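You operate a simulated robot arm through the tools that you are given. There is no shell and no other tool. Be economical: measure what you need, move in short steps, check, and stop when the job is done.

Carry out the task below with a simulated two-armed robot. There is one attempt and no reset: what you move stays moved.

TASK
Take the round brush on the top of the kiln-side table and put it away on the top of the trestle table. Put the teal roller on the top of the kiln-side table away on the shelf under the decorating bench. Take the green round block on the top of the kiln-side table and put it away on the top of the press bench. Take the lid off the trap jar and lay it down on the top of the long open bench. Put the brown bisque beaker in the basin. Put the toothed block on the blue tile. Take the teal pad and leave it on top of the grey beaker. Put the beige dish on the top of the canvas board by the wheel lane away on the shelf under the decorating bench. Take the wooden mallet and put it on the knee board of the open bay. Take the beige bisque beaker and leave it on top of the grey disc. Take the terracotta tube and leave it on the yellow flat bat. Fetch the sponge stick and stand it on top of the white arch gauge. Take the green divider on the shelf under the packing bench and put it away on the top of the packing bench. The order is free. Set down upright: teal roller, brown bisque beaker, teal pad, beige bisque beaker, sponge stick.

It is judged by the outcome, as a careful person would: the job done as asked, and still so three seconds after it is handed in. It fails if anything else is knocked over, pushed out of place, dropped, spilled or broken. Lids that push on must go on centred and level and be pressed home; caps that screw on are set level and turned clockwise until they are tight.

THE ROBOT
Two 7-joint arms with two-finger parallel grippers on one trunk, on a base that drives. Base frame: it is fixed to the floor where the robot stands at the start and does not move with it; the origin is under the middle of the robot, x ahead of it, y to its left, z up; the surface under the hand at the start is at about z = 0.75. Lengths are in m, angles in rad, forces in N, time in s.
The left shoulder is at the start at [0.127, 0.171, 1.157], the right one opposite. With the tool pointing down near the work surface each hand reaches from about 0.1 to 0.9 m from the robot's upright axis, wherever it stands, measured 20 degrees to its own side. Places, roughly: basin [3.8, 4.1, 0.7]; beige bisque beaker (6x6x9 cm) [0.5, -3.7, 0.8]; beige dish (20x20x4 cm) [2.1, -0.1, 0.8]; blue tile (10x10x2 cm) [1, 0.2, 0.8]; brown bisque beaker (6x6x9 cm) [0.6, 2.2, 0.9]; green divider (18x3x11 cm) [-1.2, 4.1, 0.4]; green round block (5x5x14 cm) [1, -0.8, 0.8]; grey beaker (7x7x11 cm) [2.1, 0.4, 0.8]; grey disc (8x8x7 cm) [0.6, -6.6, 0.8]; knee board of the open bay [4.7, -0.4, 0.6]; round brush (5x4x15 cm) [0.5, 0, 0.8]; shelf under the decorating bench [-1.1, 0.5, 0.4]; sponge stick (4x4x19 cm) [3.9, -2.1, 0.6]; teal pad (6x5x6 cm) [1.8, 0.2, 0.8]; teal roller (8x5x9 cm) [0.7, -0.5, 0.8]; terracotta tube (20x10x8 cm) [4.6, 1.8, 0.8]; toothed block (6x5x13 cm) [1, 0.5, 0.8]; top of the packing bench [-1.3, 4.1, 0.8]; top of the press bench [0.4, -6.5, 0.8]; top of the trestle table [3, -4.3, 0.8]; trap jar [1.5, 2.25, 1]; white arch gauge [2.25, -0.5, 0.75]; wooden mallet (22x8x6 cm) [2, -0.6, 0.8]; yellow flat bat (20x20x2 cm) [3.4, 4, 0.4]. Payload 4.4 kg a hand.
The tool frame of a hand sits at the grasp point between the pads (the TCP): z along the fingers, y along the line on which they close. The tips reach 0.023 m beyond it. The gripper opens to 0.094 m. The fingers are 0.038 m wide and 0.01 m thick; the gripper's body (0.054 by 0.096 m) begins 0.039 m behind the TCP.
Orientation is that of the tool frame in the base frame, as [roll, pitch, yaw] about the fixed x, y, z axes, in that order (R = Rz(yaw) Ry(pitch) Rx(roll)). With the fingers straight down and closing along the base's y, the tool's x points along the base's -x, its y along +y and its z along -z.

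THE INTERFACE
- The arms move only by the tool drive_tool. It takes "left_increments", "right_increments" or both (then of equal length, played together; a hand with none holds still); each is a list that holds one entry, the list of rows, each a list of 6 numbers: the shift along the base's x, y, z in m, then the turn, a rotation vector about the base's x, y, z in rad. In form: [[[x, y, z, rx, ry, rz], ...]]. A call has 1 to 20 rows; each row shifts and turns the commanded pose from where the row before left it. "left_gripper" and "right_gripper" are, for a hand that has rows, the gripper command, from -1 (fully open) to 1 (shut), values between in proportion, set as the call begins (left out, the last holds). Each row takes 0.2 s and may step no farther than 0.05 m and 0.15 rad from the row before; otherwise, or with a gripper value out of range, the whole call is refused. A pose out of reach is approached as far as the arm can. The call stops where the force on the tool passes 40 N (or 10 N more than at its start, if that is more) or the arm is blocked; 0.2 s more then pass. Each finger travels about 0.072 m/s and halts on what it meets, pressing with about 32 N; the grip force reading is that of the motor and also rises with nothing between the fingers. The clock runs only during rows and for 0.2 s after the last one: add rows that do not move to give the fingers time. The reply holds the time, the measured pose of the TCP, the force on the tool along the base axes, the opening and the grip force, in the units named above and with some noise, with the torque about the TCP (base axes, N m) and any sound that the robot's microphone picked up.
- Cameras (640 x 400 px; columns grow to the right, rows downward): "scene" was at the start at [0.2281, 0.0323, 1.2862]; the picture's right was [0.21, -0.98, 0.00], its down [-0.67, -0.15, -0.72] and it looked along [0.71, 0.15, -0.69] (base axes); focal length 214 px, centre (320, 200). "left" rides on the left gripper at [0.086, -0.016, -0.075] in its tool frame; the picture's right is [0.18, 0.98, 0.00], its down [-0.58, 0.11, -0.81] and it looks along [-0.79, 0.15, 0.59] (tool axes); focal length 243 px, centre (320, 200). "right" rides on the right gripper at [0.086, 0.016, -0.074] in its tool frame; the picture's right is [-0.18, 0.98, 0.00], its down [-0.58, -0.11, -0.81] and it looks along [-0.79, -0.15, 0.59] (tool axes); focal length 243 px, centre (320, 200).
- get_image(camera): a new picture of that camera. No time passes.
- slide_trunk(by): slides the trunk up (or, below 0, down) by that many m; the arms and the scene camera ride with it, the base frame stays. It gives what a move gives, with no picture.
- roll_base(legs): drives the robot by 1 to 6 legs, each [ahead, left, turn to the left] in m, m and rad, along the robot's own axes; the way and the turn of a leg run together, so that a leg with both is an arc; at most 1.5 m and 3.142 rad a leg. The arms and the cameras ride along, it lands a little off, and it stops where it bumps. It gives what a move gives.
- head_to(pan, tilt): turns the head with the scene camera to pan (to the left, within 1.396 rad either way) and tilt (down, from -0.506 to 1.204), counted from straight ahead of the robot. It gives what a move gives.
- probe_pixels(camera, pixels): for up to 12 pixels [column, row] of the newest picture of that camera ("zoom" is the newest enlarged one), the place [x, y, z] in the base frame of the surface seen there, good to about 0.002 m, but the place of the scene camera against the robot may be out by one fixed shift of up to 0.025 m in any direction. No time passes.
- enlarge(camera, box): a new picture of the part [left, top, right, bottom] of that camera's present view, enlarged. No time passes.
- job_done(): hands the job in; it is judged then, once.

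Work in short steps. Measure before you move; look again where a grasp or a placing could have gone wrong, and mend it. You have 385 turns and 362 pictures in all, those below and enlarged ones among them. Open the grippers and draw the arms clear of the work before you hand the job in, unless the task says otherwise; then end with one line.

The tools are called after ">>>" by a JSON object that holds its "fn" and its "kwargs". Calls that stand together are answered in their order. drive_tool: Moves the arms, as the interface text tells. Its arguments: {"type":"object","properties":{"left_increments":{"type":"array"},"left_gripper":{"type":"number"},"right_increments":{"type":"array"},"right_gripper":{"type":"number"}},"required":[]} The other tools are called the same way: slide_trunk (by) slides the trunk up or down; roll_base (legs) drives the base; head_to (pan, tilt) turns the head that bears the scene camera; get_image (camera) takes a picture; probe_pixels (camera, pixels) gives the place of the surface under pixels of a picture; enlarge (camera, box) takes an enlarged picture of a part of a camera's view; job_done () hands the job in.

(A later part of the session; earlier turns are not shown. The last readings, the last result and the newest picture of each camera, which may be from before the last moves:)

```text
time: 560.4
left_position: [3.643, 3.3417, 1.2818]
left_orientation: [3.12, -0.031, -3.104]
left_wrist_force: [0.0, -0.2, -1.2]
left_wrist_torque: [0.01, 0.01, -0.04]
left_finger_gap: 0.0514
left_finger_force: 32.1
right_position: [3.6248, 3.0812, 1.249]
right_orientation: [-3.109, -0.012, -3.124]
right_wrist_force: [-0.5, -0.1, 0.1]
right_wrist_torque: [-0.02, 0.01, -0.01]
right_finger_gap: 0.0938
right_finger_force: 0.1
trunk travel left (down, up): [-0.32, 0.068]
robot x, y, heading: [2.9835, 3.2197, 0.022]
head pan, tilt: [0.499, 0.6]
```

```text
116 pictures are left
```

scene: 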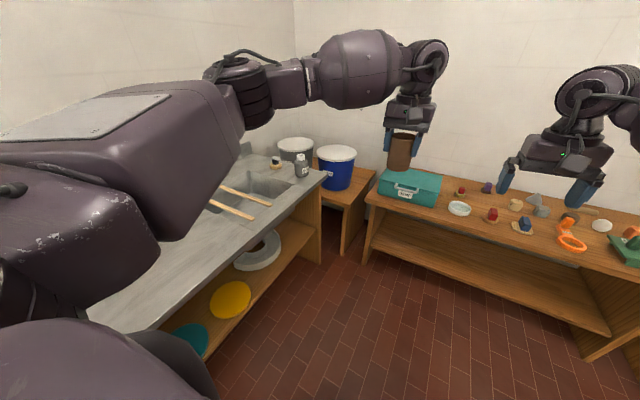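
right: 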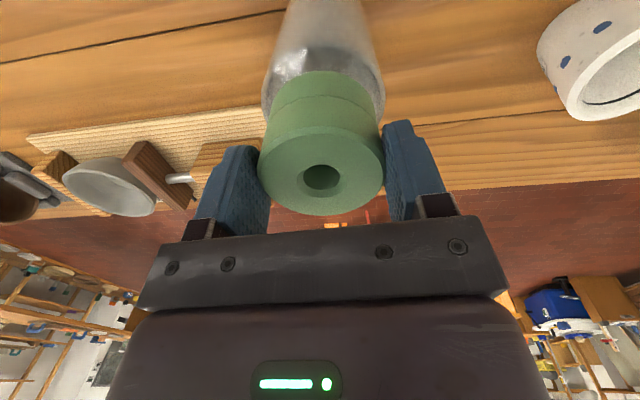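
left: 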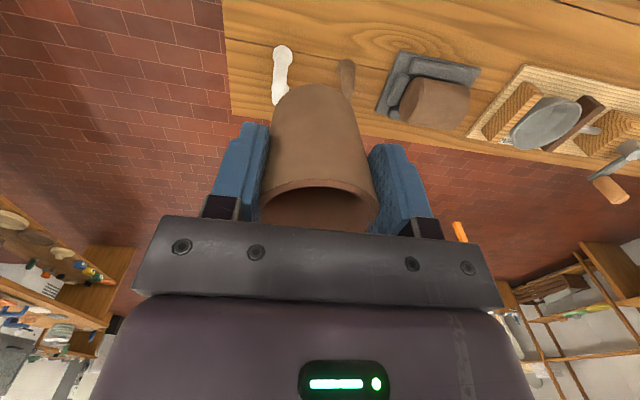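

The sink basin is at (245,185) with sticks across one side; the yellow bat is on the shelf below (230,300). I probe.

>>> {"fn": "probe_pixels", "kwargs": {"camera": "scene", "pixels": [[262, 185], [240, 190], [225, 212], [325, 175], [165, 320], [230, 300], [215, 290], [250, 255], [280, 190], [275, 165], [320, 250], [250, 200]]}}

>>> {"fn": "roll_base", "kwargs": {"legs": [[0.4, -0.1, 0], [0, 0, 1.55]]}}

>>> {"fn": "head_to", "kwargs": {"pan": 0.0, "tilt": 0.8}}

>>> {"fn": "get_image", "kwargs": {"camera": "scene"}}

```text
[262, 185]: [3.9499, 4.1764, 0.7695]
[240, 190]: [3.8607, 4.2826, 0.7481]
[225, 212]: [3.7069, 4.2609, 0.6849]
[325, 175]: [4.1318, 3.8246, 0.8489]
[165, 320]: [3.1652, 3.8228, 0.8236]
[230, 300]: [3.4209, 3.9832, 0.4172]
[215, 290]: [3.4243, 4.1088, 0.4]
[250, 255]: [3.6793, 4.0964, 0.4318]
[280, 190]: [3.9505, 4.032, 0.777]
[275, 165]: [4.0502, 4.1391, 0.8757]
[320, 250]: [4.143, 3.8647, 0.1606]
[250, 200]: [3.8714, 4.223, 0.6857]
```

```text
time: 566.7
left_position: [3.2931, 3.7888, 1.2813]
left_orientation: [3.118, -0.033, -1.574]
left_wrist_force: [0.5, 0.0, -1.1]
left_wrist_torque: [-0.01, 0.02, 0.01]
left_finger_gap: 0.0515
left_finger_force: 31.7
right_position: [3.5528, 3.7601, 1.2489]
right_orientation: [-3.108, -0.014, -1.597]
right_wrist_force: [-0.3, -0.3, -0.3]
right_wrist_torque: [0.01, 0.04, -0.01]
right_finger_gap: 0.0943
right_finger_force: 0.0
trunk travel left (down, up): [-0.32, 0.068]
robot x, y, heading: [3.387, 3.1279, 1.55]
head pan, tilt: [0.499, 0.6]
```

```text
time: 567.6
left_position: [3.294, 3.7895, 1.2824]
left_orientation: [3.119, -0.031, -1.579]
left_wrist_force: [0.7, -0.5, -1.3]
left_wrist_torque: [0.0, -0.01, -0.01]
left_finger_gap: 0.0516
left_finger_force: 32.7
right_position: [3.5543, 3.7597, 1.249]
right_orientation: [-3.109, -0.014, -1.597]
right_wrist_force: [0.6, -0.2, 0.1]
right_wrist_torque: [0.0, 0.02, 0.01]
right_finger_gap: 0.0941
right_finger_force: 0.2
trunk travel left (down, up): [-0.32, 0.068]
robot x, y, heading: [3.3865, 3.1255, 1.548]
head pan, tilt: [0.0, 0.799]
```

```text
115 pictures are left
```

scene: 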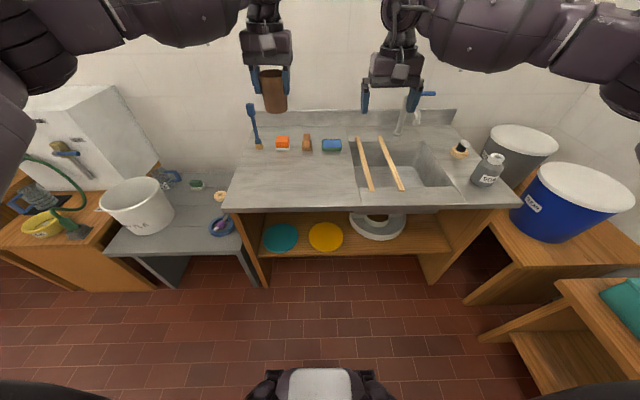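

I probe the basin: walls, floor, sticks and tap.

>>> {"fn": "enlarge", "kwargs": {"camera": "scene", "box": [330, 80, 490, 220]}}

>>> {"fn": "probe_pixels", "kwargs": {"camera": "scene", "pixels": [[375, 160], [395, 165], [420, 165], [440, 180], [420, 182], [450, 185], [425, 150], [405, 130], [410, 100], [430, 94], [415, 190], [355, 185]]}}

```text
2.86 times, centred on (410, 150) of scene
```

zoom: 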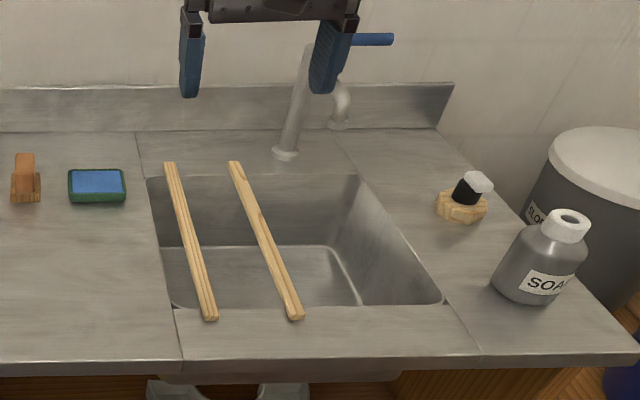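

```text
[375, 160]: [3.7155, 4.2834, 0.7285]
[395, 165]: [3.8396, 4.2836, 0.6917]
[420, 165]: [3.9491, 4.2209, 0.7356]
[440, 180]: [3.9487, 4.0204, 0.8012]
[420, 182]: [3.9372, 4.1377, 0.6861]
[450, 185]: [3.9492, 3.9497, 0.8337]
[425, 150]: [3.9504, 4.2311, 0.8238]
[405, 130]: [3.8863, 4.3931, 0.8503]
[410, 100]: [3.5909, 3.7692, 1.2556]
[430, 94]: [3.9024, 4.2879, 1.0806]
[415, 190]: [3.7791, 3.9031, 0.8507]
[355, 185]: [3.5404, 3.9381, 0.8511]
```

The basin opening is x 3.54–3.95, y 3.94–4.29, floor z≈0.686; the free spot right of the sticks is about (3.87,4.12). I move the base there.

>>> {"fn": "roll_base", "kwargs": {"legs": [[0, 0, 0.02], [0.19, -0.42, 0]]}}

>>> {"fn": "drive_tool", "kwargs": {"left_increments": [[[0.035, 0.02, -0.02, 0, 0, 0], [0.035, 0.02, -0.02, 0, 0, 0], [0.035, 0.02, -0.02, 0, 0, 0], [0.035, 0.02, -0.02, 0, 0, 0], [0, 0, 0, 0, 0, 0]]], "right_increments": [[[0.03, -0.03, 0, 0, 0, 0], [0.03, -0.03, 0, 0, 0, 0], [0.03, -0.03, 0, 0, 0, 0], [0.03, -0.03, 0, 0, 0, 0], [0, 0, 0, 0, 0, 0]]]}}

>>> {"fn": "get_image", "kwargs": {"camera": "left"}}

>>> {"fn": "get_image", "kwargs": {"camera": "scene"}}

```text
time: 572.2
left_position: [3.7062, 3.9751, 1.2815]
left_orientation: [3.119, -0.031, -1.559]
left_wrist_force: [0.8, 0.8, -1.7]
left_wrist_torque: [-0.03, 0.02, 0.0]
left_finger_gap: 0.0512
left_finger_force: 32.0
right_position: [3.9666, 3.9488, 1.2482]
right_orientation: [-3.109, -0.014, -1.577]
right_wrist_force: [0.0, -0.5, -0.4]
right_wrist_torque: [-0.02, 0.03, -0.01]
right_finger_gap: 0.094
right_finger_force: 0.1
trunk travel left (down, up): [-0.32, 0.068]
robot x, y, heading: [3.8093, 3.3122, 1.568]
head pan, tilt: [0.0, 0.799]
```

```text
time: 573.4
left_position: [3.8371, 4.0524, 1.2024]
left_orientation: [3.123, -0.034, -1.557]
left_wrist_force: [-1.9, 0.9, -0.4]
left_wrist_torque: [-0.08, -0.12, -0.02]
left_finger_gap: 0.0515
left_finger_force: 32.2
right_position: [4.0802, 3.8282, 1.2501]
right_orientation: [-3.106, -0.015, -1.576]
right_wrist_force: [-1.6, 0.3, -0.4]
right_wrist_torque: [-0.04, -0.1, 0.0]
right_finger_gap: 0.0938
right_finger_force: 0.1
trunk travel left (down, up): [-0.32, 0.068]
robot x, y, heading: [3.8075, 3.3119, 1.568]
head pan, tilt: [0.0, 0.799]
```

```text
113 pictures are left
```

left: 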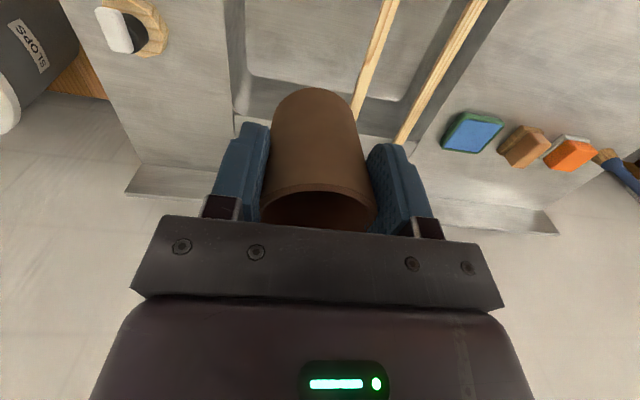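

```text
112 pictures are left
```

scene: 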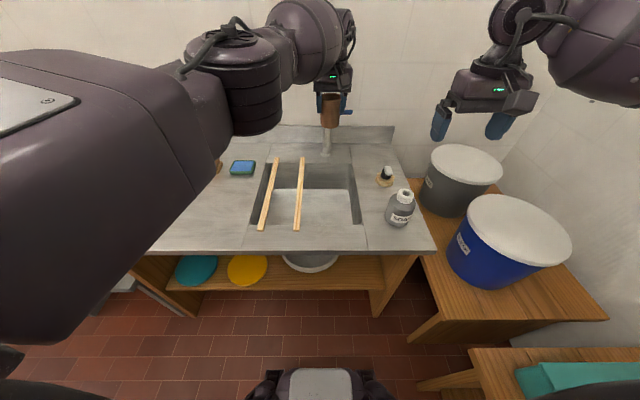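

I probe the basin's right edge, the near stick and the floor from the left camera.

>>> {"fn": "probe_pixels", "kwargs": {"camera": "left", "pixels": [[232, 60], [228, 20], [372, 60], [360, 100], [300, 50], [330, 70], [270, 80], [300, 85], [385, 20], [300, 20]]}}

```text
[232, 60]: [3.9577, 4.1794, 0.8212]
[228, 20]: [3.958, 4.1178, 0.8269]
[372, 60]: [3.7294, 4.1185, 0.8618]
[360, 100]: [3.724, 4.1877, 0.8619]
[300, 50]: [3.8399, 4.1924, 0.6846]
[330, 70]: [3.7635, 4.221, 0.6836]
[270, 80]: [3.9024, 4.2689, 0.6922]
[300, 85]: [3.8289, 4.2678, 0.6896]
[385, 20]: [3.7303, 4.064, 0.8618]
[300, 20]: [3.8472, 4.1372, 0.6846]
```

Free span is x 3.735–3.957. I go to (3.845,4.115) and lower into the basin.

>>> {"fn": "drive_tool", "kwargs": {"left_increments": [[[0.004, 0.03, 0, 0, 0, 0], [0.004, 0.033, 0, 0, 0, 0], [0, 0, -0.045, 0, 0, 0], [0, 0, -0.045, 0, 0, 0], [0, 0, -0.045, 0, 0, 0], [0, 0, -0.045, 0, 0, 0], [0, 0, -0.045, 0, 0, 0], [0, 0, -0.045, 0, 0, 0], [0, 0, 0, 0, 0, 0]]]}}

>>> {"fn": "get_image", "kwargs": {"camera": "left"}}

>>> {"fn": "enlarge", "kwargs": {"camera": "scene", "box": [220, 80, 420, 250]}}

```text
time: 575.4
left_position: [3.8308, 4.0153, 0.9376]
left_orientation: [3.119, -0.031, -1.56]
left_wrist_force: [-0.3, 0.7, -1.3]
left_wrist_torque: [-0.02, -0.02, -0.01]
left_finger_gap: 0.0515
left_finger_force: 32.2
left hand out of reach, approached as far as the arm can: row 1, 2, 4, 5, 6, 7, 8
right_position: [4.0862, 3.8246, 1.2496]
right_orientation: [-3.11, -0.015, -1.578]
right_wrist_force: [-0.1, -0.1, -0.2]
right_wrist_torque: [0.0, -0.01, -0.01]
right_finger_gap: 0.0941
right_finger_force: 0.0
trunk travel left (down, up): [-0.32, 0.068]
robot x, y, heading: [3.8091, 3.3129, 1.565]
head pan, tilt: [0.0, 0.799]
```

```text
111 pictures are left
```

left: 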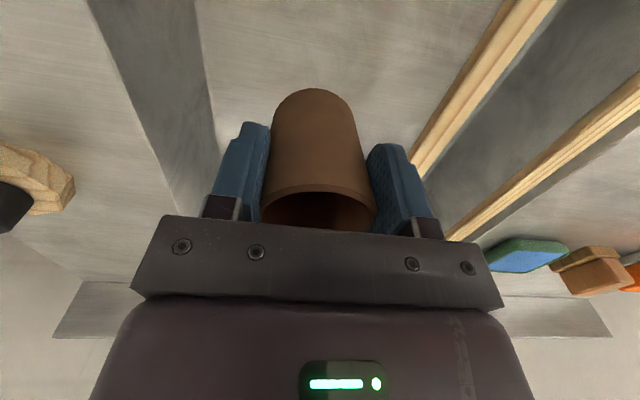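

```text
2.35 times, centred on (320, 165) of scene
```

zoom: 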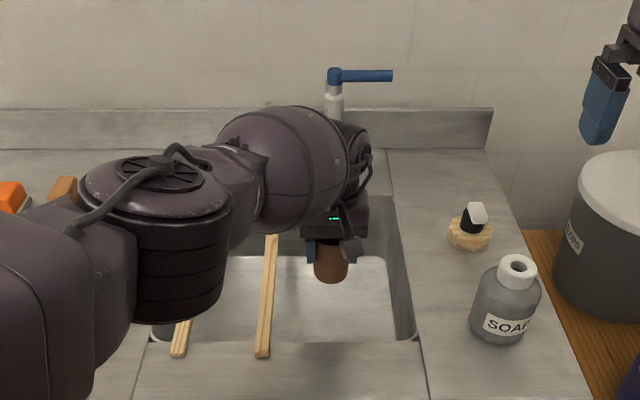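

Reach is short, so I roll 0.1 m ahead and lower with the trunk.

>>> {"fn": "roll_base", "kwargs": {"legs": [[0.1, -0.012, 0]]}}

>>> {"fn": "slide_trunk", "kwargs": {"by": -0.13}}

>>> {"fn": "get_image", "kwargs": {"camera": "left"}}

>>> {"fn": "enlarge", "kwargs": {"camera": "scene", "box": [220, 80, 420, 250]}}

```text
time: 576.6
left_position: [3.8419, 4.1066, 0.9363]
left_orientation: [3.114, -0.046, -1.55]
left_wrist_force: [-0.2, 0.8, -1.0]
left_wrist_torque: [-0.02, -0.02, 0.0]
left_finger_gap: 0.0515
left_finger_force: 32.2
right_position: [4.0969, 3.9219, 1.2486]
right_orientation: [-3.11, -0.016, -1.576]
right_wrist_force: [-0.5, 0.3, 0.3]
right_wrist_torque: [0.01, -0.01, 0.02]
right_finger_gap: 0.0938
right_finger_force: 0.1
trunk travel left (down, up): [-0.32, 0.068]
robot x, y, heading: [3.8223, 3.4073, 1.566]
head pan, tilt: [0.0, 0.799]
stopped in leg 1: the force on the tool passed its limit at 157 N (the readings are from after the stop); the commanded pose is now the measured one
```

```text
time: 578.2
left_position: [3.8414, 4.1061, 0.8076]
left_orientation: [3.117, -0.043, -1.55]
left_wrist_force: [0.8, -0.4, -0.9]
left_wrist_torque: [0.02, 0.0, 0.01]
left_finger_gap: 0.0514
left_finger_force: 31.4
right_position: [4.0967, 3.9191, 1.1202]
right_orientation: [-3.111, -0.015, -1.576]
right_wrist_force: [0.7, -0.4, 0.0]
right_wrist_torque: [0.0, -0.02, -0.01]
right_finger_gap: 0.0942
right_finger_force: 0.0
trunk travel left (down, up): [-0.19, 0.198]
robot x, y, heading: [3.8224, 3.409, 1.572]
head pan, tilt: [0.0, 0.799]
```

```text
109 pictures are left
```

left: 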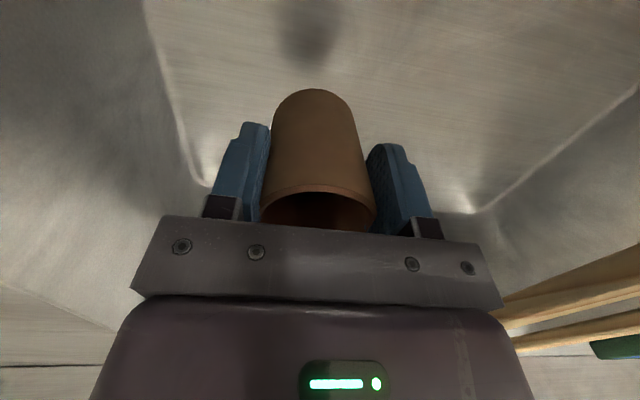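

```text
2.35 times, centred on (320, 165) of scene
```

zoom: 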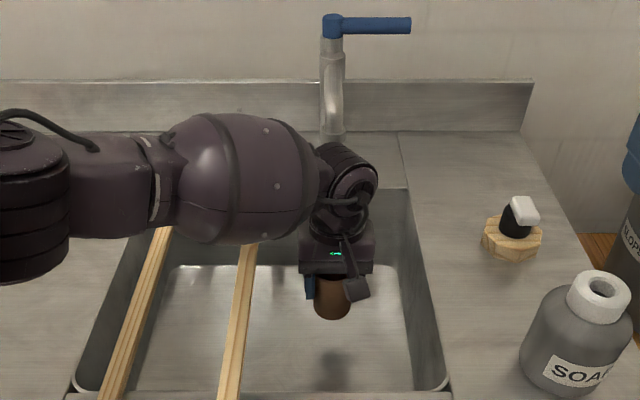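

The hand brushed the tap's spout, which is fixed; forces are zero now. I lower the last few centimetres.

>>> {"fn": "slide_trunk", "kwargs": {"by": -0.028}}

>>> {"fn": "slide_trunk", "kwargs": {"by": -0.008}}

```text
time: 579.0
left_position: [3.8407, 4.1053, 0.7807]
left_orientation: [3.115, -0.042, -1.549]
left_wrist_force: [-0.1, -0.5, -0.6]
left_wrist_torque: [0.01, -0.02, 0.0]
left_finger_gap: 0.0514
left_finger_force: 32.0
right_position: [4.0978, 3.9192, 1.0928]
right_orientation: [-3.109, -0.011, -1.577]
right_wrist_force: [0.7, -0.3, -0.3]
right_wrist_torque: [0.02, -0.02, 0.0]
right_finger_gap: 0.0938
right_finger_force: 0.1
trunk travel left (down, up): [-0.162, 0.226]
robot x, y, heading: [3.8163, 3.4055, 1.571]
head pan, tilt: [0.0, 0.799]
```

```text
time: 579.5
left_position: [3.8414, 4.1056, 0.7723]
left_orientation: [3.117, -0.043, -1.55]
left_wrist_force: [0.0, -0.1, 0.4]
left_wrist_torque: [0.01, 0.04, -0.02]
left_finger_gap: 0.0514
left_finger_force: 31.5
right_position: [4.0969, 3.9209, 1.0838]
right_orientation: [-3.11, -0.016, -1.576]
right_wrist_force: [0.8, -0.2, -0.8]
right_wrist_torque: [0.03, 0.01, 0.02]
right_finger_gap: 0.0939
right_finger_force: 0.1
trunk travel left (down, up): [-0.154, 0.234]
robot x, y, heading: [3.8235, 3.4053, 1.567]
head pan, tilt: [0.0, 0.799]
```

Nearly there (light touch). One more 3 mm, then I open.

>>> {"fn": "slide_trunk", "kwargs": {"by": -0.003}}

>>> {"fn": "drive_tool", "kwargs": {"left_increments": [[[0, 0, 0, 0, 0, 0], [0, 0, 0, 0, 0, 0], [0, 0, 0, 0, 0, 0]]], "left_gripper": -0.7}}

>>> {"fn": "get_image", "kwargs": {"camera": "left"}}

```text
time: 580.0
left_position: [3.8414, 4.1063, 0.769]
left_orientation: [3.114, -0.044, -1.549]
left_wrist_force: [-0.3, 0.2, -1.0]
left_wrist_torque: [-0.02, 0.0, 0.02]
left_finger_gap: 0.0516
left_finger_force: 31.8
right_position: [4.0978, 3.9199, 1.0801]
right_orientation: [-3.109, -0.016, -1.576]
right_wrist_force: [0.5, 0.3, 0.1]
right_wrist_torque: [-0.01, -0.01, 0.03]
right_finger_gap: 0.0942
right_finger_force: 0.1
trunk travel left (down, up): [-0.151, 0.237]
robot x, y, heading: [3.8191, 3.4086, 1.57]
head pan, tilt: [0.0, 0.799]
```

```text
time: 580.8
left_position: [3.8411, 4.107, 0.7671]
left_orientation: [3.116, -0.045, -1.549]
left_wrist_force: [1.0, 0.2, 0.9]
left_wrist_torque: [-0.02, -0.02, 0.01]
left_finger_gap: 0.0801
left_finger_force: 0.0
right_position: [4.0972, 3.9203, 1.0801]
right_orientation: [-3.11, -0.017, -1.575]
right_wrist_force: [0.8, 0.0, 0.0]
right_wrist_torque: [-0.01, 0.03, -0.01]
right_finger_gap: 0.0939
right_finger_force: 0.0
trunk travel left (down, up): [-0.151, 0.237]
robot x, y, heading: [3.8237, 3.4083, 1.569]
head pan, tilt: [0.0, 0.799]
```

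```text
107 pictures are left
```

left: 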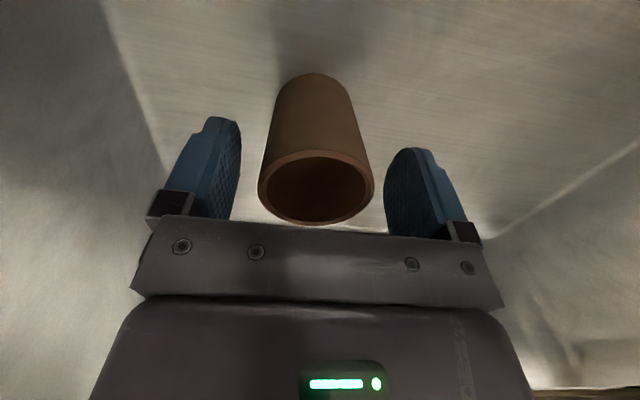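

The beaker stands in the basin. I raise with the trunk, then back out from under the tap.

>>> {"fn": "slide_trunk", "kwargs": {"by": 0.15}}

>>> {"fn": "roll_base", "kwargs": {"legs": [[-0.25, 0, 0]]}}

>>> {"fn": "get_image", "kwargs": {"camera": "scene"}}

```text
time: 582.6
left_position: [3.8407, 4.1073, 0.9156]
left_orientation: [3.113, -0.047, -1.549]
left_wrist_force: [0.8, 1.0, -0.1]
left_wrist_torque: [0.01, 0.01, -0.01]
left_finger_gap: 0.0798
left_finger_force: 0.2
right_position: [4.0975, 3.9211, 1.2298]
right_orientation: [-3.11, -0.018, -1.575]
right_wrist_force: [-0.3, 0.2, 0.9]
right_wrist_torque: [0.0, 0.0, 0.0]
right_finger_gap: 0.0938
right_finger_force: 0.2
trunk travel left (down, up): [-0.301, 0.087]
robot x, y, heading: [3.8265, 3.4052, 1.571]
head pan, tilt: [0.0, 0.799]
```

```text
time: 584.4
left_position: [3.8428, 3.8566, 0.9178]
left_orientation: [3.116, -0.044, -1.551]
left_wrist_force: [-0.3, -0.2, 0.2]
left_wrist_torque: [0.0, 0.01, -0.01]
left_finger_gap: 0.0802
left_finger_force: 0.2
right_position: [4.098, 3.6698, 1.2302]
right_orientation: [-3.11, -0.015, -1.58]
right_wrist_force: [0.1, -0.3, 0.2]
right_wrist_torque: [0.04, 0.02, -0.05]
right_finger_gap: 0.0943
right_finger_force: 0.1
trunk travel left (down, up): [-0.301, 0.087]
robot x, y, heading: [3.8193, 3.1556, 1.569]
head pan, tilt: [0.0, 0.799]
```

```text
106 pictures are left
```

scene: 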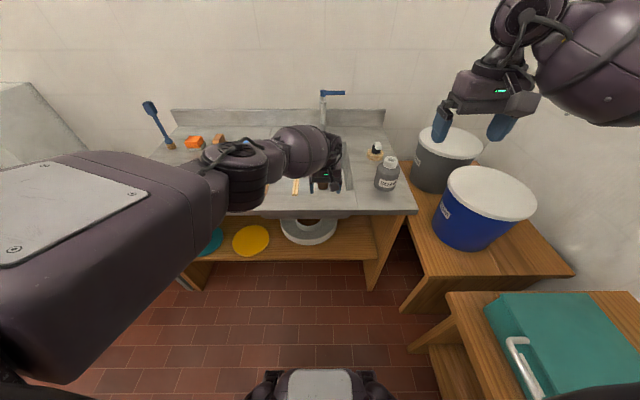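

Beaker delivered. Next the terracotta tube at about (4.6,1.8): I raise the left hand, turn east and drive down there.

>>> {"fn": "drive_tool", "kwargs": {"left_increments": [[[0, -0.04, 0.03, 0, 0, 0], [0, -0.04, 0.03, 0, 0, 0], [0, -0.04, 0.03, 0, 0, 0], [0, -0.02, 0.04, 0, 0, 0], [0, 0, 0.045, 0, 0, 0]]], "left_gripper": -1}}

>>> {"fn": "roll_base", "kwargs": {"legs": [[-0.1, 0.1, 0], [0, 0, -1.57], [0, -1.1, 0]]}}

>>> {"fn": "head_to", "kwargs": {"pan": 0.0, "tilt": 0.75}}

>>> {"fn": "get_image", "kwargs": {"camera": "scene"}}

```text
time: 585.6
left_position: [3.8426, 3.715, 1.0935]
left_orientation: [3.114, -0.044, -1.552]
left_wrist_force: [0.9, -0.5, -0.4]
left_wrist_torque: [0.04, -0.02, -0.01]
left_finger_gap: 0.094
left_finger_force: 0.0
right_position: [4.0974, 3.6703, 1.2283]
right_orientation: [-3.11, -0.017, -1.582]
right_wrist_force: [-0.6, -0.5, -1.5]
right_wrist_torque: [0.02, -0.03, 0.01]
right_finger_gap: 0.0939
right_finger_force: 0.1
trunk travel left (down, up): [-0.301, 0.087]
robot x, y, heading: [3.8169, 3.1541, 1.564]
head pan, tilt: [0.0, 0.799]
```

```text
time: 600.4
left_position: [4.2433, 1.9388, 1.0934]
left_orientation: [3.114, -0.045, 3.129]
left_wrist_force: [0.4, 0.2, -0.3]
left_wrist_torque: [0.0, 0.01, 0.02]
left_finger_gap: 0.094
left_finger_force: 0.1
right_position: [4.1897, 1.684, 1.2299]
right_orientation: [-3.111, -0.017, 3.106]
right_wrist_force: [0.3, 0.0, 0.5]
right_wrist_torque: [0.0, -0.02, 0.02]
right_finger_gap: 0.094
right_finger_force: 0.1
trunk travel left (down, up): [-0.301, 0.087]
robot x, y, heading: [3.6851, 1.9773, -0.032]
head pan, tilt: [0.0, 0.799]
```

```text
time: 601.1
left_position: [4.2435, 1.938, 1.093]
left_orientation: [3.114, -0.045, 3.133]
left_wrist_force: [-0.2, 0.7, -0.3]
left_wrist_torque: [0.02, 0.02, 0.05]
left_finger_gap: 0.094
left_finger_force: 0.1
right_position: [4.1895, 1.6838, 1.2297]
right_orientation: [-3.11, -0.016, 3.106]
right_wrist_force: [-0.5, 0.5, -0.5]
right_wrist_torque: [-0.02, 0.02, 0.0]
right_finger_gap: 0.0941
right_finger_force: 0.1
trunk travel left (down, up): [-0.301, 0.087]
robot x, y, heading: [3.6838, 1.9776, -0.034]
head pan, tilt: [0.0, 0.75]
```

```text
105 pictures are left
```

scene: 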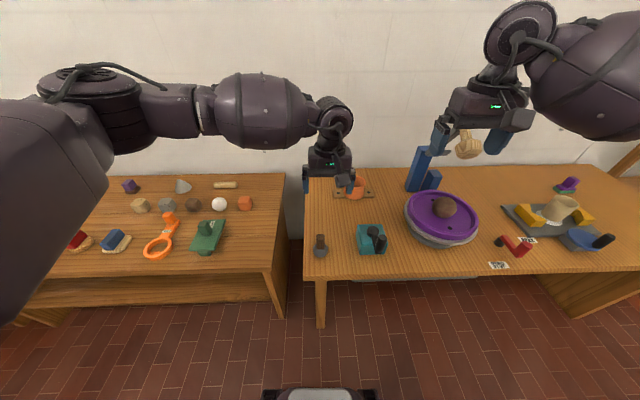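

An orange tube on a board shows near (355,190), partly hidden by the left hand. I move that hand aside and zoom.

>>> {"fn": "drive_tool", "kwargs": {"left_increments": [[[-0.02, 0.04, 0.02, 0, 0, 0], [-0.02, 0.04, 0.02, 0, 0, 0], [-0.02, 0.04, 0.02, 0, 0, 0], [0, 0.04, 0.0, 0, 0, 0]]]}}

>>> {"fn": "enlarge", "kwargs": {"camera": "scene", "box": [270, 130, 470, 270]}}

>>> {"fn": "probe_pixels", "kwargs": {"camera": "zoom", "pixels": [[210, 185], [275, 150], [275, 190], [240, 200], [320, 200], [275, 205], [110, 250], [110, 300], [430, 190]]}}

```text
time: 602.1
left_position: [4.1818, 2.0996, 1.1509]
left_orientation: [3.115, -0.046, 3.131]
left_wrist_force: [-0.1, -0.3, -0.4]
left_wrist_torque: [-0.02, 0.02, -0.01]
left_finger_gap: 0.0938
left_finger_force: 0.1
right_position: [4.1889, 1.6869, 1.2301]
right_orientation: [-3.109, -0.018, 3.106]
right_wrist_force: [0.3, 0.9, 0.0]
right_wrist_torque: [-0.01, -0.02, -0.01]
right_finger_gap: 0.0939
right_finger_force: 0.1
trunk travel left (down, up): [-0.301, 0.087]
robot x, y, heading: [3.6846, 1.9744, -0.032]
head pan, tilt: [0.0, 0.75]
```

```text
2.86 times, centred on (370, 200) of scene
```

zoom: 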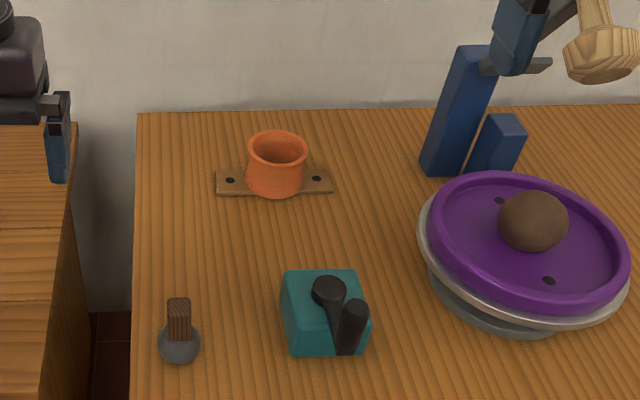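

```text
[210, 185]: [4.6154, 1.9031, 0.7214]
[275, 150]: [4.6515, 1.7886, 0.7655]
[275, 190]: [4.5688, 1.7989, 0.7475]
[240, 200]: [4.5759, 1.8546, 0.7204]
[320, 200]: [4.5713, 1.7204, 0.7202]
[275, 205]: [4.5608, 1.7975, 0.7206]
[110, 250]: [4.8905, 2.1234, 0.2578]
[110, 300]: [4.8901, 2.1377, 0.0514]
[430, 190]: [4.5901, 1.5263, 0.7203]
```

The tube stands upright with a flange plate at its foot, z 0.72–0.80. I move ahead, lower the trunk to normal, and measure its rim with the right camera.

>>> {"fn": "roll_base", "kwargs": {"legs": [[0.19, 0.06, 0.03]]}}

>>> {"fn": "slide_trunk", "kwargs": {"by": -0.13}}

>>> {"fn": "get_image", "kwargs": {"camera": "right"}}

```text
time: 603.7
left_position: [4.37, 2.1728, 1.1523]
left_orientation: [3.115, -0.044, -3.117]
left_wrist_force: [0.7, 0.0, 0.1]
left_wrist_torque: [-0.03, 0.03, -0.02]
left_finger_gap: 0.094
left_finger_force: 0.0
right_position: [4.3912, 1.76, 1.2296]
right_orientation: [-3.111, -0.015, 3.137]
right_wrist_force: [-0.1, -0.1, 0.7]
right_wrist_torque: [-0.01, 0.0, -0.01]
right_finger_gap: 0.094
right_finger_force: 0.1
trunk travel left (down, up): [-0.301, 0.087]
robot x, y, heading: [3.8778, 2.0322, 0.002]
head pan, tilt: [0.0, 0.75]
```

```text
time: 605.2
left_position: [4.3682, 2.171, 1.0226]
left_orientation: [3.116, -0.04, -3.116]
left_wrist_force: [0.0, 0.7, -0.2]
left_wrist_torque: [0.0, -0.04, -0.02]
left_finger_gap: 0.0938
left_finger_force: 0.0
right_position: [4.3898, 1.7602, 1.101]
right_orientation: [-3.109, -0.014, 3.137]
right_wrist_force: [-0.5, -0.5, -0.1]
right_wrist_torque: [0.0, -0.03, -0.03]
right_finger_gap: 0.094
right_finger_force: 0.1
trunk travel left (down, up): [-0.171, 0.217]
robot x, y, heading: [3.8748, 2.0317, 0.0]
head pan, tilt: [0.0, 0.75]
```

```text
103 pictures are left
```

right: 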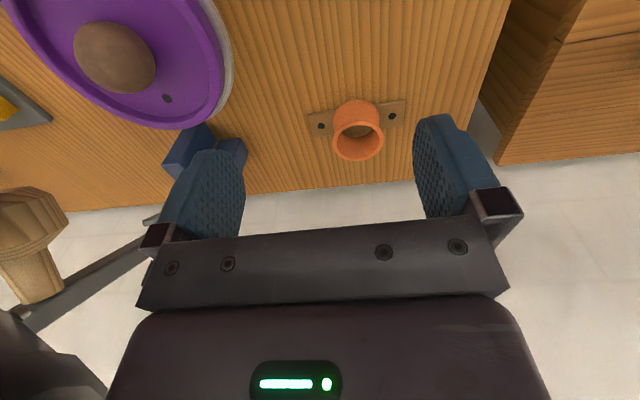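

I probe the tube's rim and the plate ends.

>>> {"fn": "probe_pixels", "kwargs": {"camera": "right", "pixels": [[335, 138], [384, 135], [358, 159], [358, 121], [357, 105], [310, 122], [405, 108], [358, 135], [30, 220], [50, 280]]}}

>>> {"fn": "enlarge", "kwargs": {"camera": "right", "box": [290, 80, 430, 180]}}

```text
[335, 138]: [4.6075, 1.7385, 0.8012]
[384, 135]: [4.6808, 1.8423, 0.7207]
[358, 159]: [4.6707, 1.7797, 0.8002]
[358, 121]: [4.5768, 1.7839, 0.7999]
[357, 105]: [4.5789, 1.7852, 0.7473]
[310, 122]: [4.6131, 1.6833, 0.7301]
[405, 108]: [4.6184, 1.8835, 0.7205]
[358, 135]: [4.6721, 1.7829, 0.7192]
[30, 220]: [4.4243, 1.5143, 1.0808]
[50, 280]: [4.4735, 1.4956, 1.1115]
```

```text
4.00 times, centred on (360, 130) of right
```

zoom: 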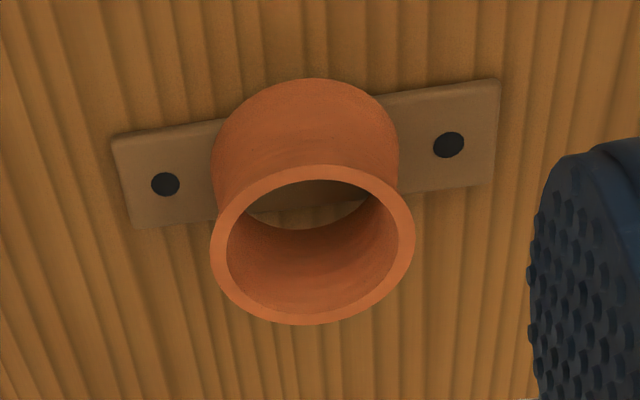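

Tube centre (4.624,1.783), outer radius 0.047, rim 0.80. I check the teal stamp near the approach path with the last scene picture.

>>> {"fn": "probe_pixels", "kwargs": {"camera": "scene", "pixels": [[368, 226], [384, 226], [386, 234], [366, 250], [394, 240], [380, 252], [320, 245], [340, 195]]}}

>>> {"fn": "drive_tool", "kwargs": {"right_increments": [[[0.0187, 0.0052, -0.0183, 0, 0, 0.1163], [0.0187, 0.0052, -0.0183, 0, 0, 0.1163], [0.0187, 0.0052, -0.0183, 0, 0, 0.1163], [0.0187, 0.0052, -0.0183, 0, 0, 0.1163], [0.0187, 0.0052, -0.0183, 0, 0, 0.1163], [0.0187, 0.0052, -0.0183, 0, 0, 0.1163], [0.0187, 0.0052, -0.0183, 0.0836, -0.0996, 0], [0.0187, 0.0052, -0.0183, 0.0836, -0.0996, 0], [0.0187, 0.0052, -0.0183, 0.0836, -0.0996, 0], [0.0187, 0.0052, -0.0183, 0.0836, -0.0996, 0], [0.0187, 0.0052, -0.0183, 0.0836, -0.0996, 0], [0, 0, 0, 0, 0, 0]]]}}

>>> {"fn": "get_image", "kwargs": {"camera": "right"}}

```text
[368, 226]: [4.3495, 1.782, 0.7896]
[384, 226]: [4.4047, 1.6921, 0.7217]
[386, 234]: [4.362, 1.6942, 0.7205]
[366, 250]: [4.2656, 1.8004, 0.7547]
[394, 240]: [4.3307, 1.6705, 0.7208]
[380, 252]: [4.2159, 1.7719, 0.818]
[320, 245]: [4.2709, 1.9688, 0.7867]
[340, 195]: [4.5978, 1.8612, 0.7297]
```

```text
time: 607.8
left_position: [4.3689, 2.1704, 1.0219]
left_orientation: [3.116, -0.046, -3.117]
left_wrist_force: [-0.2, 0.2, -0.9]
left_wrist_torque: [-0.02, 0.02, 0.02]
left_finger_gap: 0.0939
left_finger_force: 0.1
right_position: [4.5968, 1.8171, 0.9001]
right_orientation: [-3.112, 0.637, -2.447]
right_wrist_force: [-0.2, 0.5, 0.1]
right_wrist_torque: [-0.01, -0.02, 0.0]
right_finger_gap: 0.094
right_finger_force: 0.1
trunk travel left (down, up): [-0.171, 0.217]
robot x, y, heading: [3.8781, 2.0302, 0.005]
head pan, tilt: [0.0, 0.75]
```

```text
101 pictures are left
```

right: 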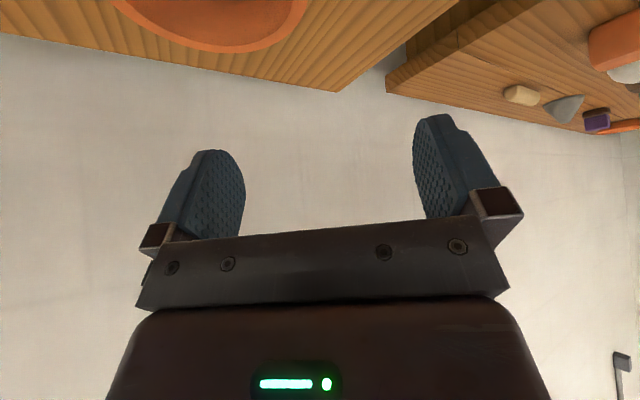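

I probe the rim here, then descend to straddle the wall.

>>> {"fn": "probe_pixels", "kwargs": {"camera": "right", "pixels": [[303, 8], [298, 22], [270, 42], [220, 50], [130, 8]]}}

```text
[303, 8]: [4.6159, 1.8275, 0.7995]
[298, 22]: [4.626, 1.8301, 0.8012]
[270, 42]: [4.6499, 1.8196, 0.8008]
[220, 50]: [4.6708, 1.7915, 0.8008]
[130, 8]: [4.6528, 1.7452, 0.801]
```

On target. I descend to z≈0.792 and close.

>>> {"fn": "drive_tool", "kwargs": {"right_increments": [[[0, 0, -0.04, 0, 0, 0], [0, 0, -0.04, 0, 0, 0], [0, 0, -0.028, 0, 0, 0], [0, 0, 0, 0, 0, 0]]]}}

>>> {"fn": "drive_tool", "kwargs": {"right_increments": [[[0, 0, 0, 0, 0, 0], [0, 0, 0, 0, 0, 0], [0, 0, 0, 0, 0, 0], [0, 0, 0, 0, 0, 0], [0, 0, 0, 0, 0, 0], [0, 0, 0, 0, 0, 0]]], "right_gripper": 1}}

>>> {"fn": "get_image", "kwargs": {"camera": "right"}}

```text
time: 608.8
left_position: [4.3704, 2.1707, 1.0233]
left_orientation: [3.116, -0.045, -3.116]
left_wrist_force: [-0.2, 0.1, -0.2]
left_wrist_torque: [-0.02, 0.02, 0.0]
left_finger_gap: 0.0942
left_finger_force: 0.1
right_position: [4.5979, 1.8149, 0.789]
right_orientation: [-3.111, 0.635, -2.446]
right_wrist_force: [-0.1, -0.3, 0.4]
right_wrist_torque: [-0.01, -0.01, 0.01]
right_finger_gap: 0.0938
right_finger_force: 0.1
trunk travel left (down, up): [-0.171, 0.217]
robot x, y, heading: [3.8727, 2.031, 0.004]
head pan, tilt: [0.0, 0.75]
```

```text
time: 610.2
left_position: [4.3689, 2.1709, 1.0212]
left_orientation: [3.115, -0.044, -3.117]
left_wrist_force: [0.1, -0.5, 0.4]
left_wrist_torque: [-0.02, 0.02, -0.01]
left_finger_gap: 0.0939
left_finger_force: 0.1
right_position: [4.5977, 1.8163, 0.7896]
right_orientation: [-3.112, 0.636, -2.448]
right_wrist_force: [-2.4, -1.0, 2.1]
right_wrist_torque: [0.5, 0.29, 0.18]
right_finger_gap: 0.0212
right_finger_force: 31.8
trunk travel left (down, up): [-0.171, 0.217]
robot x, y, heading: [3.875, 2.0323, -0.001]
head pan, tilt: [0.0, 0.75]
```

```text
100 pictures are left
```

right: 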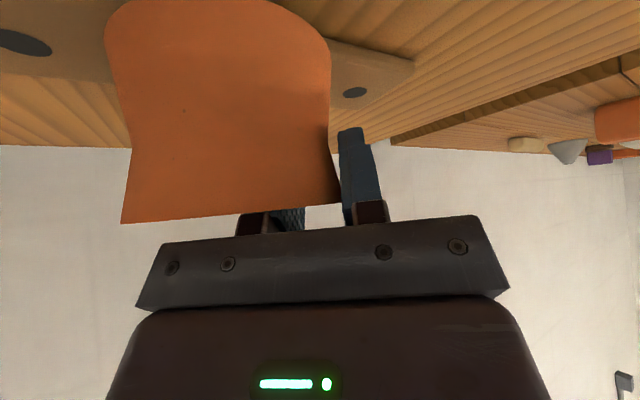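

Gripped on the flared wall (gap 0.021). I lift and check.

>>> {"fn": "drive_tool", "kwargs": {"right_increments": [[[0, 0, 0.02, 0, 0, 0], [0, 0, 0.04, 0, 0, 0], [0, 0, 0.045, 0, 0, 0], [0, 0, 0.045, 0, 0, 0], [-0.02, 0, 0.04, 0, 0, 0], [-0.04, 0, 0.02, 0, 0, 0], [-0.04, 0, 0.0, 0, 0, 0], [0, 0, 0, 0, 0, 0]]]}}

>>> {"fn": "get_image", "kwargs": {"camera": "right"}}

>>> {"fn": "get_image", "kwargs": {"camera": "scene"}}

```text
time: 612.0
left_position: [4.3683, 2.1708, 1.0219]
left_orientation: [3.114, -0.047, -3.117]
left_wrist_force: [0.7, 0.4, 0.1]
left_wrist_torque: [-0.04, 0.0, -0.02]
left_finger_gap: 0.0939
left_finger_force: 0.0
right_position: [4.4945, 1.8178, 0.9995]
right_orientation: [-3.114, 0.634, -2.448]
right_wrist_force: [0.0, 0.4, -3.0]
right_wrist_torque: [0.09, 0.07, -0.04]
right_finger_gap: 0.0212
right_finger_force: 32.3
trunk travel left (down, up): [-0.171, 0.217]
robot x, y, heading: [3.8796, 2.0327, 0.007]
head pan, tilt: [0.0, 0.75]
```

```text
99 pictures are left
```

right: 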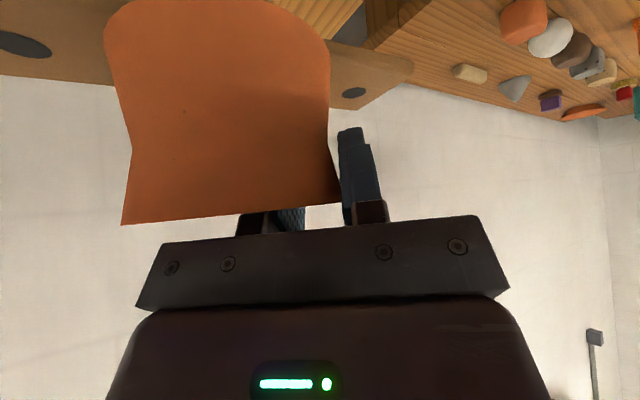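

```text
98 pictures are left
```

scene: 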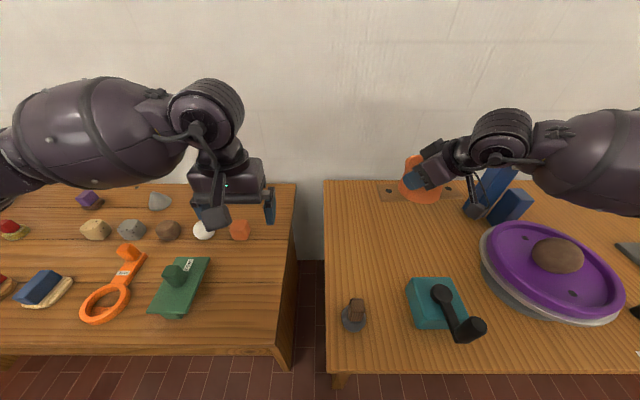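

Held level. I drive back to the sink side: back off, north, turn to face +y, and strafe to x≈3.19.

>>> {"fn": "roll_base", "kwargs": {"legs": [[-0.4, 0, 0], [0, 0.85, 0], [0, 0, 1.565], [0, 0.29, 0]]}}

>>> {"fn": "slide_trunk", "kwargs": {"by": -0.165}}

>>> {"fn": "head_to", "kwargs": {"pan": -0.15, "tilt": 0.75}}

>>> {"fn": "get_image", "kwargs": {"camera": "scene"}}

```text
time: 628.5
left_position: [3.0598, 3.3832, 1.0219]
left_orientation: [3.115, -0.044, -1.56]
left_wrist_force: [0.7, -0.2, 0.7]
left_wrist_torque: [0.01, 0.0, 0.02]
left_finger_gap: 0.094
left_finger_force: 0.1
right_position: [3.4134, 3.504, 1.0002]
right_orientation: [-3.112, 0.636, -0.891]
right_wrist_force: [-0.6, 0.5, -3.6]
right_wrist_torque: [-0.11, 0.07, 0.05]
right_finger_gap: 0.0211
right_finger_force: 31.8
trunk travel left (down, up): [-0.171, 0.217]
robot x, y, heading: [3.1939, 2.8847, 1.555]
head pan, tilt: [0.0, 0.75]
```

```text
time: 630.4
left_position: [3.058, 3.3859, 0.7926]
left_orientation: [3.11, -0.269, -1.561]
left_wrist_force: [-0.6, -0.4, -0.2]
left_wrist_torque: [0.03, 0.01, 0.01]
left_finger_gap: 0.0941
left_finger_force: 0.0
right_position: [3.4138, 3.5035, 0.836]
right_orientation: [-3.114, 0.632, -0.892]
right_wrist_force: [-0.9, 1.0, -2.5]
right_wrist_torque: [-0.07, 0.1, 0.01]
right_finger_gap: 0.021
right_finger_force: 31.7
trunk travel left (down, up): [-0.006, 0.382]
robot x, y, heading: [3.1941, 2.8844, 1.559]
head pan, tilt: [0.0, 0.75]
```

```text
time: 631.1
left_position: [3.0586, 3.3864, 0.7941]
left_orientation: [3.107, -0.27, -1.562]
left_wrist_force: [0.5, 0.3, -1.1]
left_wrist_torque: [-0.02, 0.0, -0.02]
left_finger_gap: 0.0939
left_finger_force: 0.1
right_position: [3.4136, 3.504, 0.8358]
right_orientation: [-3.112, 0.633, -0.89]
right_wrist_force: [0.6, -0.5, -2.5]
right_wrist_torque: [-0.1, 0.07, 0.0]
right_finger_gap: 0.0212
right_finger_force: 32.1
trunk travel left (down, up): [-0.006, 0.382]
robot x, y, heading: [3.1934, 2.8853, 1.559]
head pan, tilt: [-0.15, 0.75]
```

```text
97 pictures are left
```

scene: 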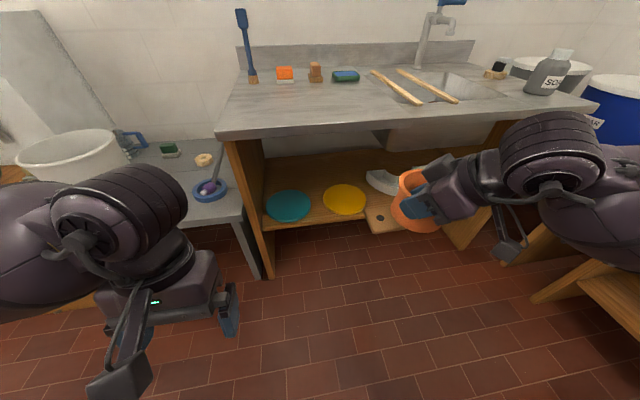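

I probe the yellow bat's edges and the counter edge.

>>> {"fn": "probe_pixels", "kwargs": {"camera": "scene", "pixels": [[323, 199], [366, 199], [344, 186], [344, 213], [344, 199], [312, 205], [372, 185], [340, 135], [395, 185], [410, 205], [280, 155]]}}

```text
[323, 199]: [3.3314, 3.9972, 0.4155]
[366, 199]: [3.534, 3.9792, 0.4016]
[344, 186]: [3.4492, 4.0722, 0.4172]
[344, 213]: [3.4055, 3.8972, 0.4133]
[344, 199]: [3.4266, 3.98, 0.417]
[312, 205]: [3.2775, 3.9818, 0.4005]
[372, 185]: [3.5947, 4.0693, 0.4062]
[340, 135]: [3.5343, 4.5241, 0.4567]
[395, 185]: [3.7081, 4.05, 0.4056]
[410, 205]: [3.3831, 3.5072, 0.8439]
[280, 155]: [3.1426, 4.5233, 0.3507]
```

Bat centre ≈(3.43,3.987), top 0.417. I lower the tube in front of the counter to TCP z≈0.56.

>>> {"fn": "drive_tool", "kwargs": {"right_increments": [[[0, 0.04, 0, 0, 0, 0], [0, 0.04, 0, 0, 0, 0], [0, 0.03, -0.03, 0, 0, 0], [0, 0.01, -0.045, 0, 0, 0], [0, 0, -0.045, 0, 0, 0], [0, 0, -0.045, 0, 0, 0], [0, 0, -0.045, 0, 0, 0], [0, 0, -0.045, 0, 0, 0], [0, 0, -0.02, 0, 0, 0], [0, 0, 0, 0, 0, 0]]]}}

>>> {"fn": "get_image", "kwargs": {"camera": "scene"}}

```text
time: 633.3
left_position: [3.0582, 3.3864, 0.7941]
left_orientation: [3.109, -0.269, -1.559]
left_wrist_force: [-0.3, -0.7, -0.1]
left_wrist_torque: [0.03, 0.0, 0.01]
left_finger_gap: 0.0942
left_finger_force: 0.0
right_position: [3.4132, 3.6249, 0.5617]
right_orientation: [-3.111, 0.635, -0.889]
right_wrist_force: [0.7, 0.5, -2.8]
right_wrist_torque: [-0.08, 0.09, -0.02]
right_finger_gap: 0.0207
right_finger_force: 31.9
trunk travel left (down, up): [-0.006, 0.382]
robot x, y, heading: [3.1868, 2.8848, 1.553]
head pan, tilt: [-0.15, 0.75]
```

```text
96 pictures are left
```

scene: 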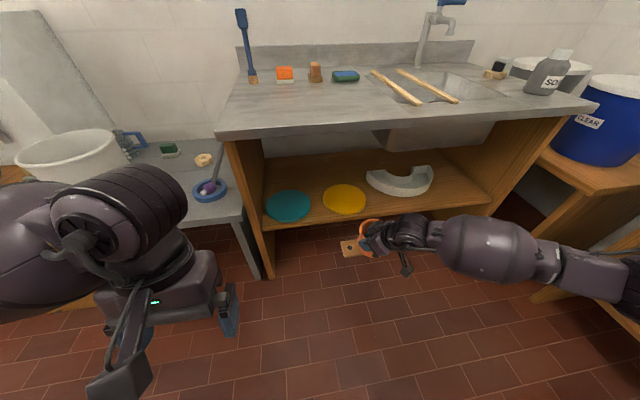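

I extend the arm to y≈3.82, then roll the base ahead 0.13 m.

>>> {"fn": "drive_tool", "kwargs": {"right_increments": [[[-0.004, 0.04, -0.004, 0, 0, 0], [-0.004, 0.04, -0.004, 0, 0, 0], [-0.004, 0.04, -0.004, 0, 0, 0], [-0.003, 0.04, -0.004, 0, 0, 0], [0, 0.035, -0.004, 0, 0, 0], [0, 0, 0, 0, 0, 0]]]}}

>>> {"fn": "roll_base", "kwargs": {"legs": [[0.13, 0, 0]]}}

>>> {"fn": "get_image", "kwargs": {"camera": "scene"}}

>>> {"fn": "get_image", "kwargs": {"camera": "right"}}

```text
time: 634.7
left_position: [3.0585, 3.3863, 0.7951]
left_orientation: [3.11, -0.267, -1.561]
left_wrist_force: [-0.2, 0.3, -0.1]
left_wrist_torque: [0.0, -0.01, 0.01]
left_finger_gap: 0.0941
left_finger_force: 0.0
right_position: [3.399, 3.7852, 0.5459]
right_orientation: [-3.111, 0.635, -0.89]
right_wrist_force: [0.3, 1.2, -2.7]
right_wrist_torque: [-0.09, 0.06, 0.01]
right_finger_gap: 0.0205
right_finger_force: 31.9
right hand out of reach, approached as far as the arm can: row 5
trunk travel left (down, up): [-0.006, 0.382]
robot x, y, heading: [3.192, 2.8885, 1.56]
head pan, tilt: [-0.15, 0.75]
```

```text
time: 636.0
left_position: [3.0615, 3.5123, 0.7932]
left_orientation: [3.109, -0.272, -1.56]
left_wrist_force: [0.4, 0.2, -0.3]
left_wrist_torque: [-0.01, 0.02, 0.0]
left_finger_gap: 0.0941
left_finger_force: 0.1
right_position: [3.403, 3.9109, 0.5423]
right_orientation: [-3.112, 0.63, -0.891]
right_wrist_force: [-0.4, 0.3, -3.4]
right_wrist_torque: [-0.12, 0.09, 0.0]
right_finger_gap: 0.0207
right_finger_force: 32.3
trunk travel left (down, up): [-0.006, 0.382]
robot x, y, heading: [3.1941, 3.0117, 1.56]
head pan, tilt: [-0.15, 0.75]
```

```text
95 pictures are left
```

scene: 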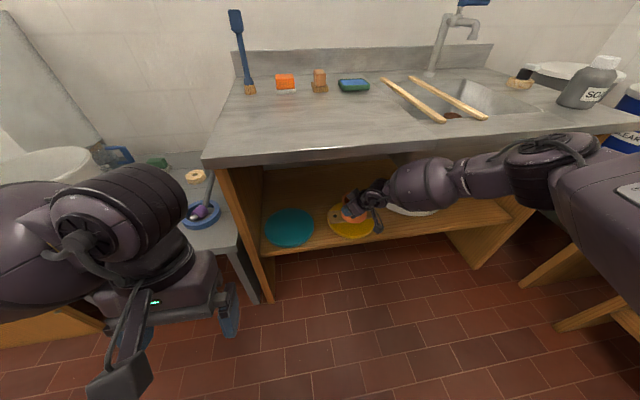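

```text
94 pictures are left
```

right: 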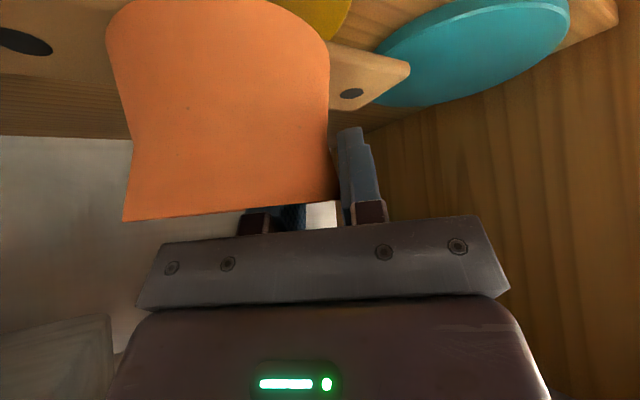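

I lower 3 cm, then roll 5 cm further.

>>> {"fn": "drive_tool", "kwargs": {"right_increments": [[[0, 0, -0.015, 0, 0, 0], [0, 0, -0.015, 0, 0, 0], [0, 0, 0, 0, 0, 0]]]}}

>>> {"fn": "roll_base", "kwargs": {"legs": [[0.05, 0, 0]]}}

>>> {"fn": "get_image", "kwargs": {"camera": "scene"}}

>>> {"fn": "enlarge", "kwargs": {"camera": "scene", "box": [240, 150, 460, 270]}}

```text
time: 636.8
left_position: [3.0616, 3.5132, 0.7936]
left_orientation: [3.107, -0.268, -1.562]
left_wrist_force: [0.2, -1.3, -0.3]
left_wrist_torque: [0.01, 0.0, 0.01]
left_finger_gap: 0.0938
left_finger_force: 0.0
right_position: [3.4034, 3.9109, 0.5146]
right_orientation: [-3.108, 0.633, -0.893]
right_wrist_force: [0.0, -0.4, -3.5]
right_wrist_torque: [-0.08, 0.1, 0.0]
right_finger_gap: 0.0206
right_finger_force: 32.2
right hand out of reach, approached as far as the arm can: row 1
trunk travel left (down, up): [-0.006, 0.382]
robot x, y, heading: [3.1927, 3.0169, 1.556]
head pan, tilt: [-0.15, 0.75]
```

```text
time: 637.6
left_position: [3.0623, 3.5279, 0.7933]
left_orientation: [3.107, -0.269, -1.562]
left_wrist_force: [-0.3, 0.3, 0.5]
left_wrist_torque: [0.03, 0.0, 0.0]
left_finger_gap: 0.0938
left_finger_force: 0.0
right_position: [3.4053, 3.9142, 0.5044]
right_orientation: [-3.124, 0.615, -0.897]
right_wrist_force: [0.2, 0.0, -2.3]
right_wrist_torque: [-0.06, 0.08, 0.02]
right_finger_gap: 0.0203
right_finger_force: 31.8
trunk travel left (down, up): [-0.006, 0.382]
robot x, y, heading: [3.1935, 3.029, 1.554]
head pan, tilt: [-0.15, 0.75]
stopped in leg 1: the robot was blocked; the commanded pose is now the measured one
```

```text
93 pictures are left
```

scene: 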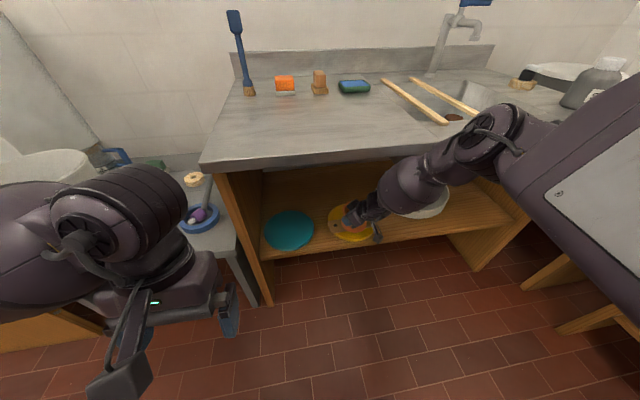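

```text
2.91 times, centred on (350, 210) of scene
```

zoom: 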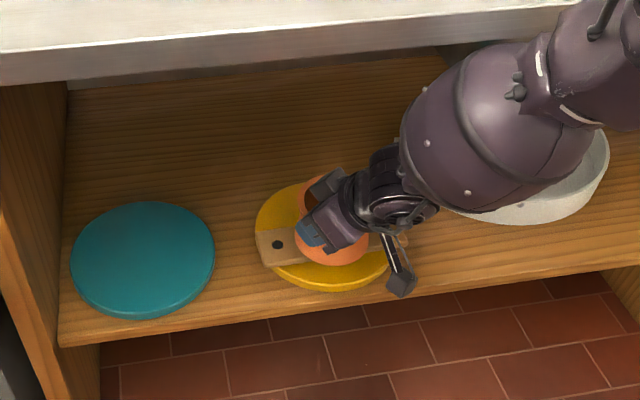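

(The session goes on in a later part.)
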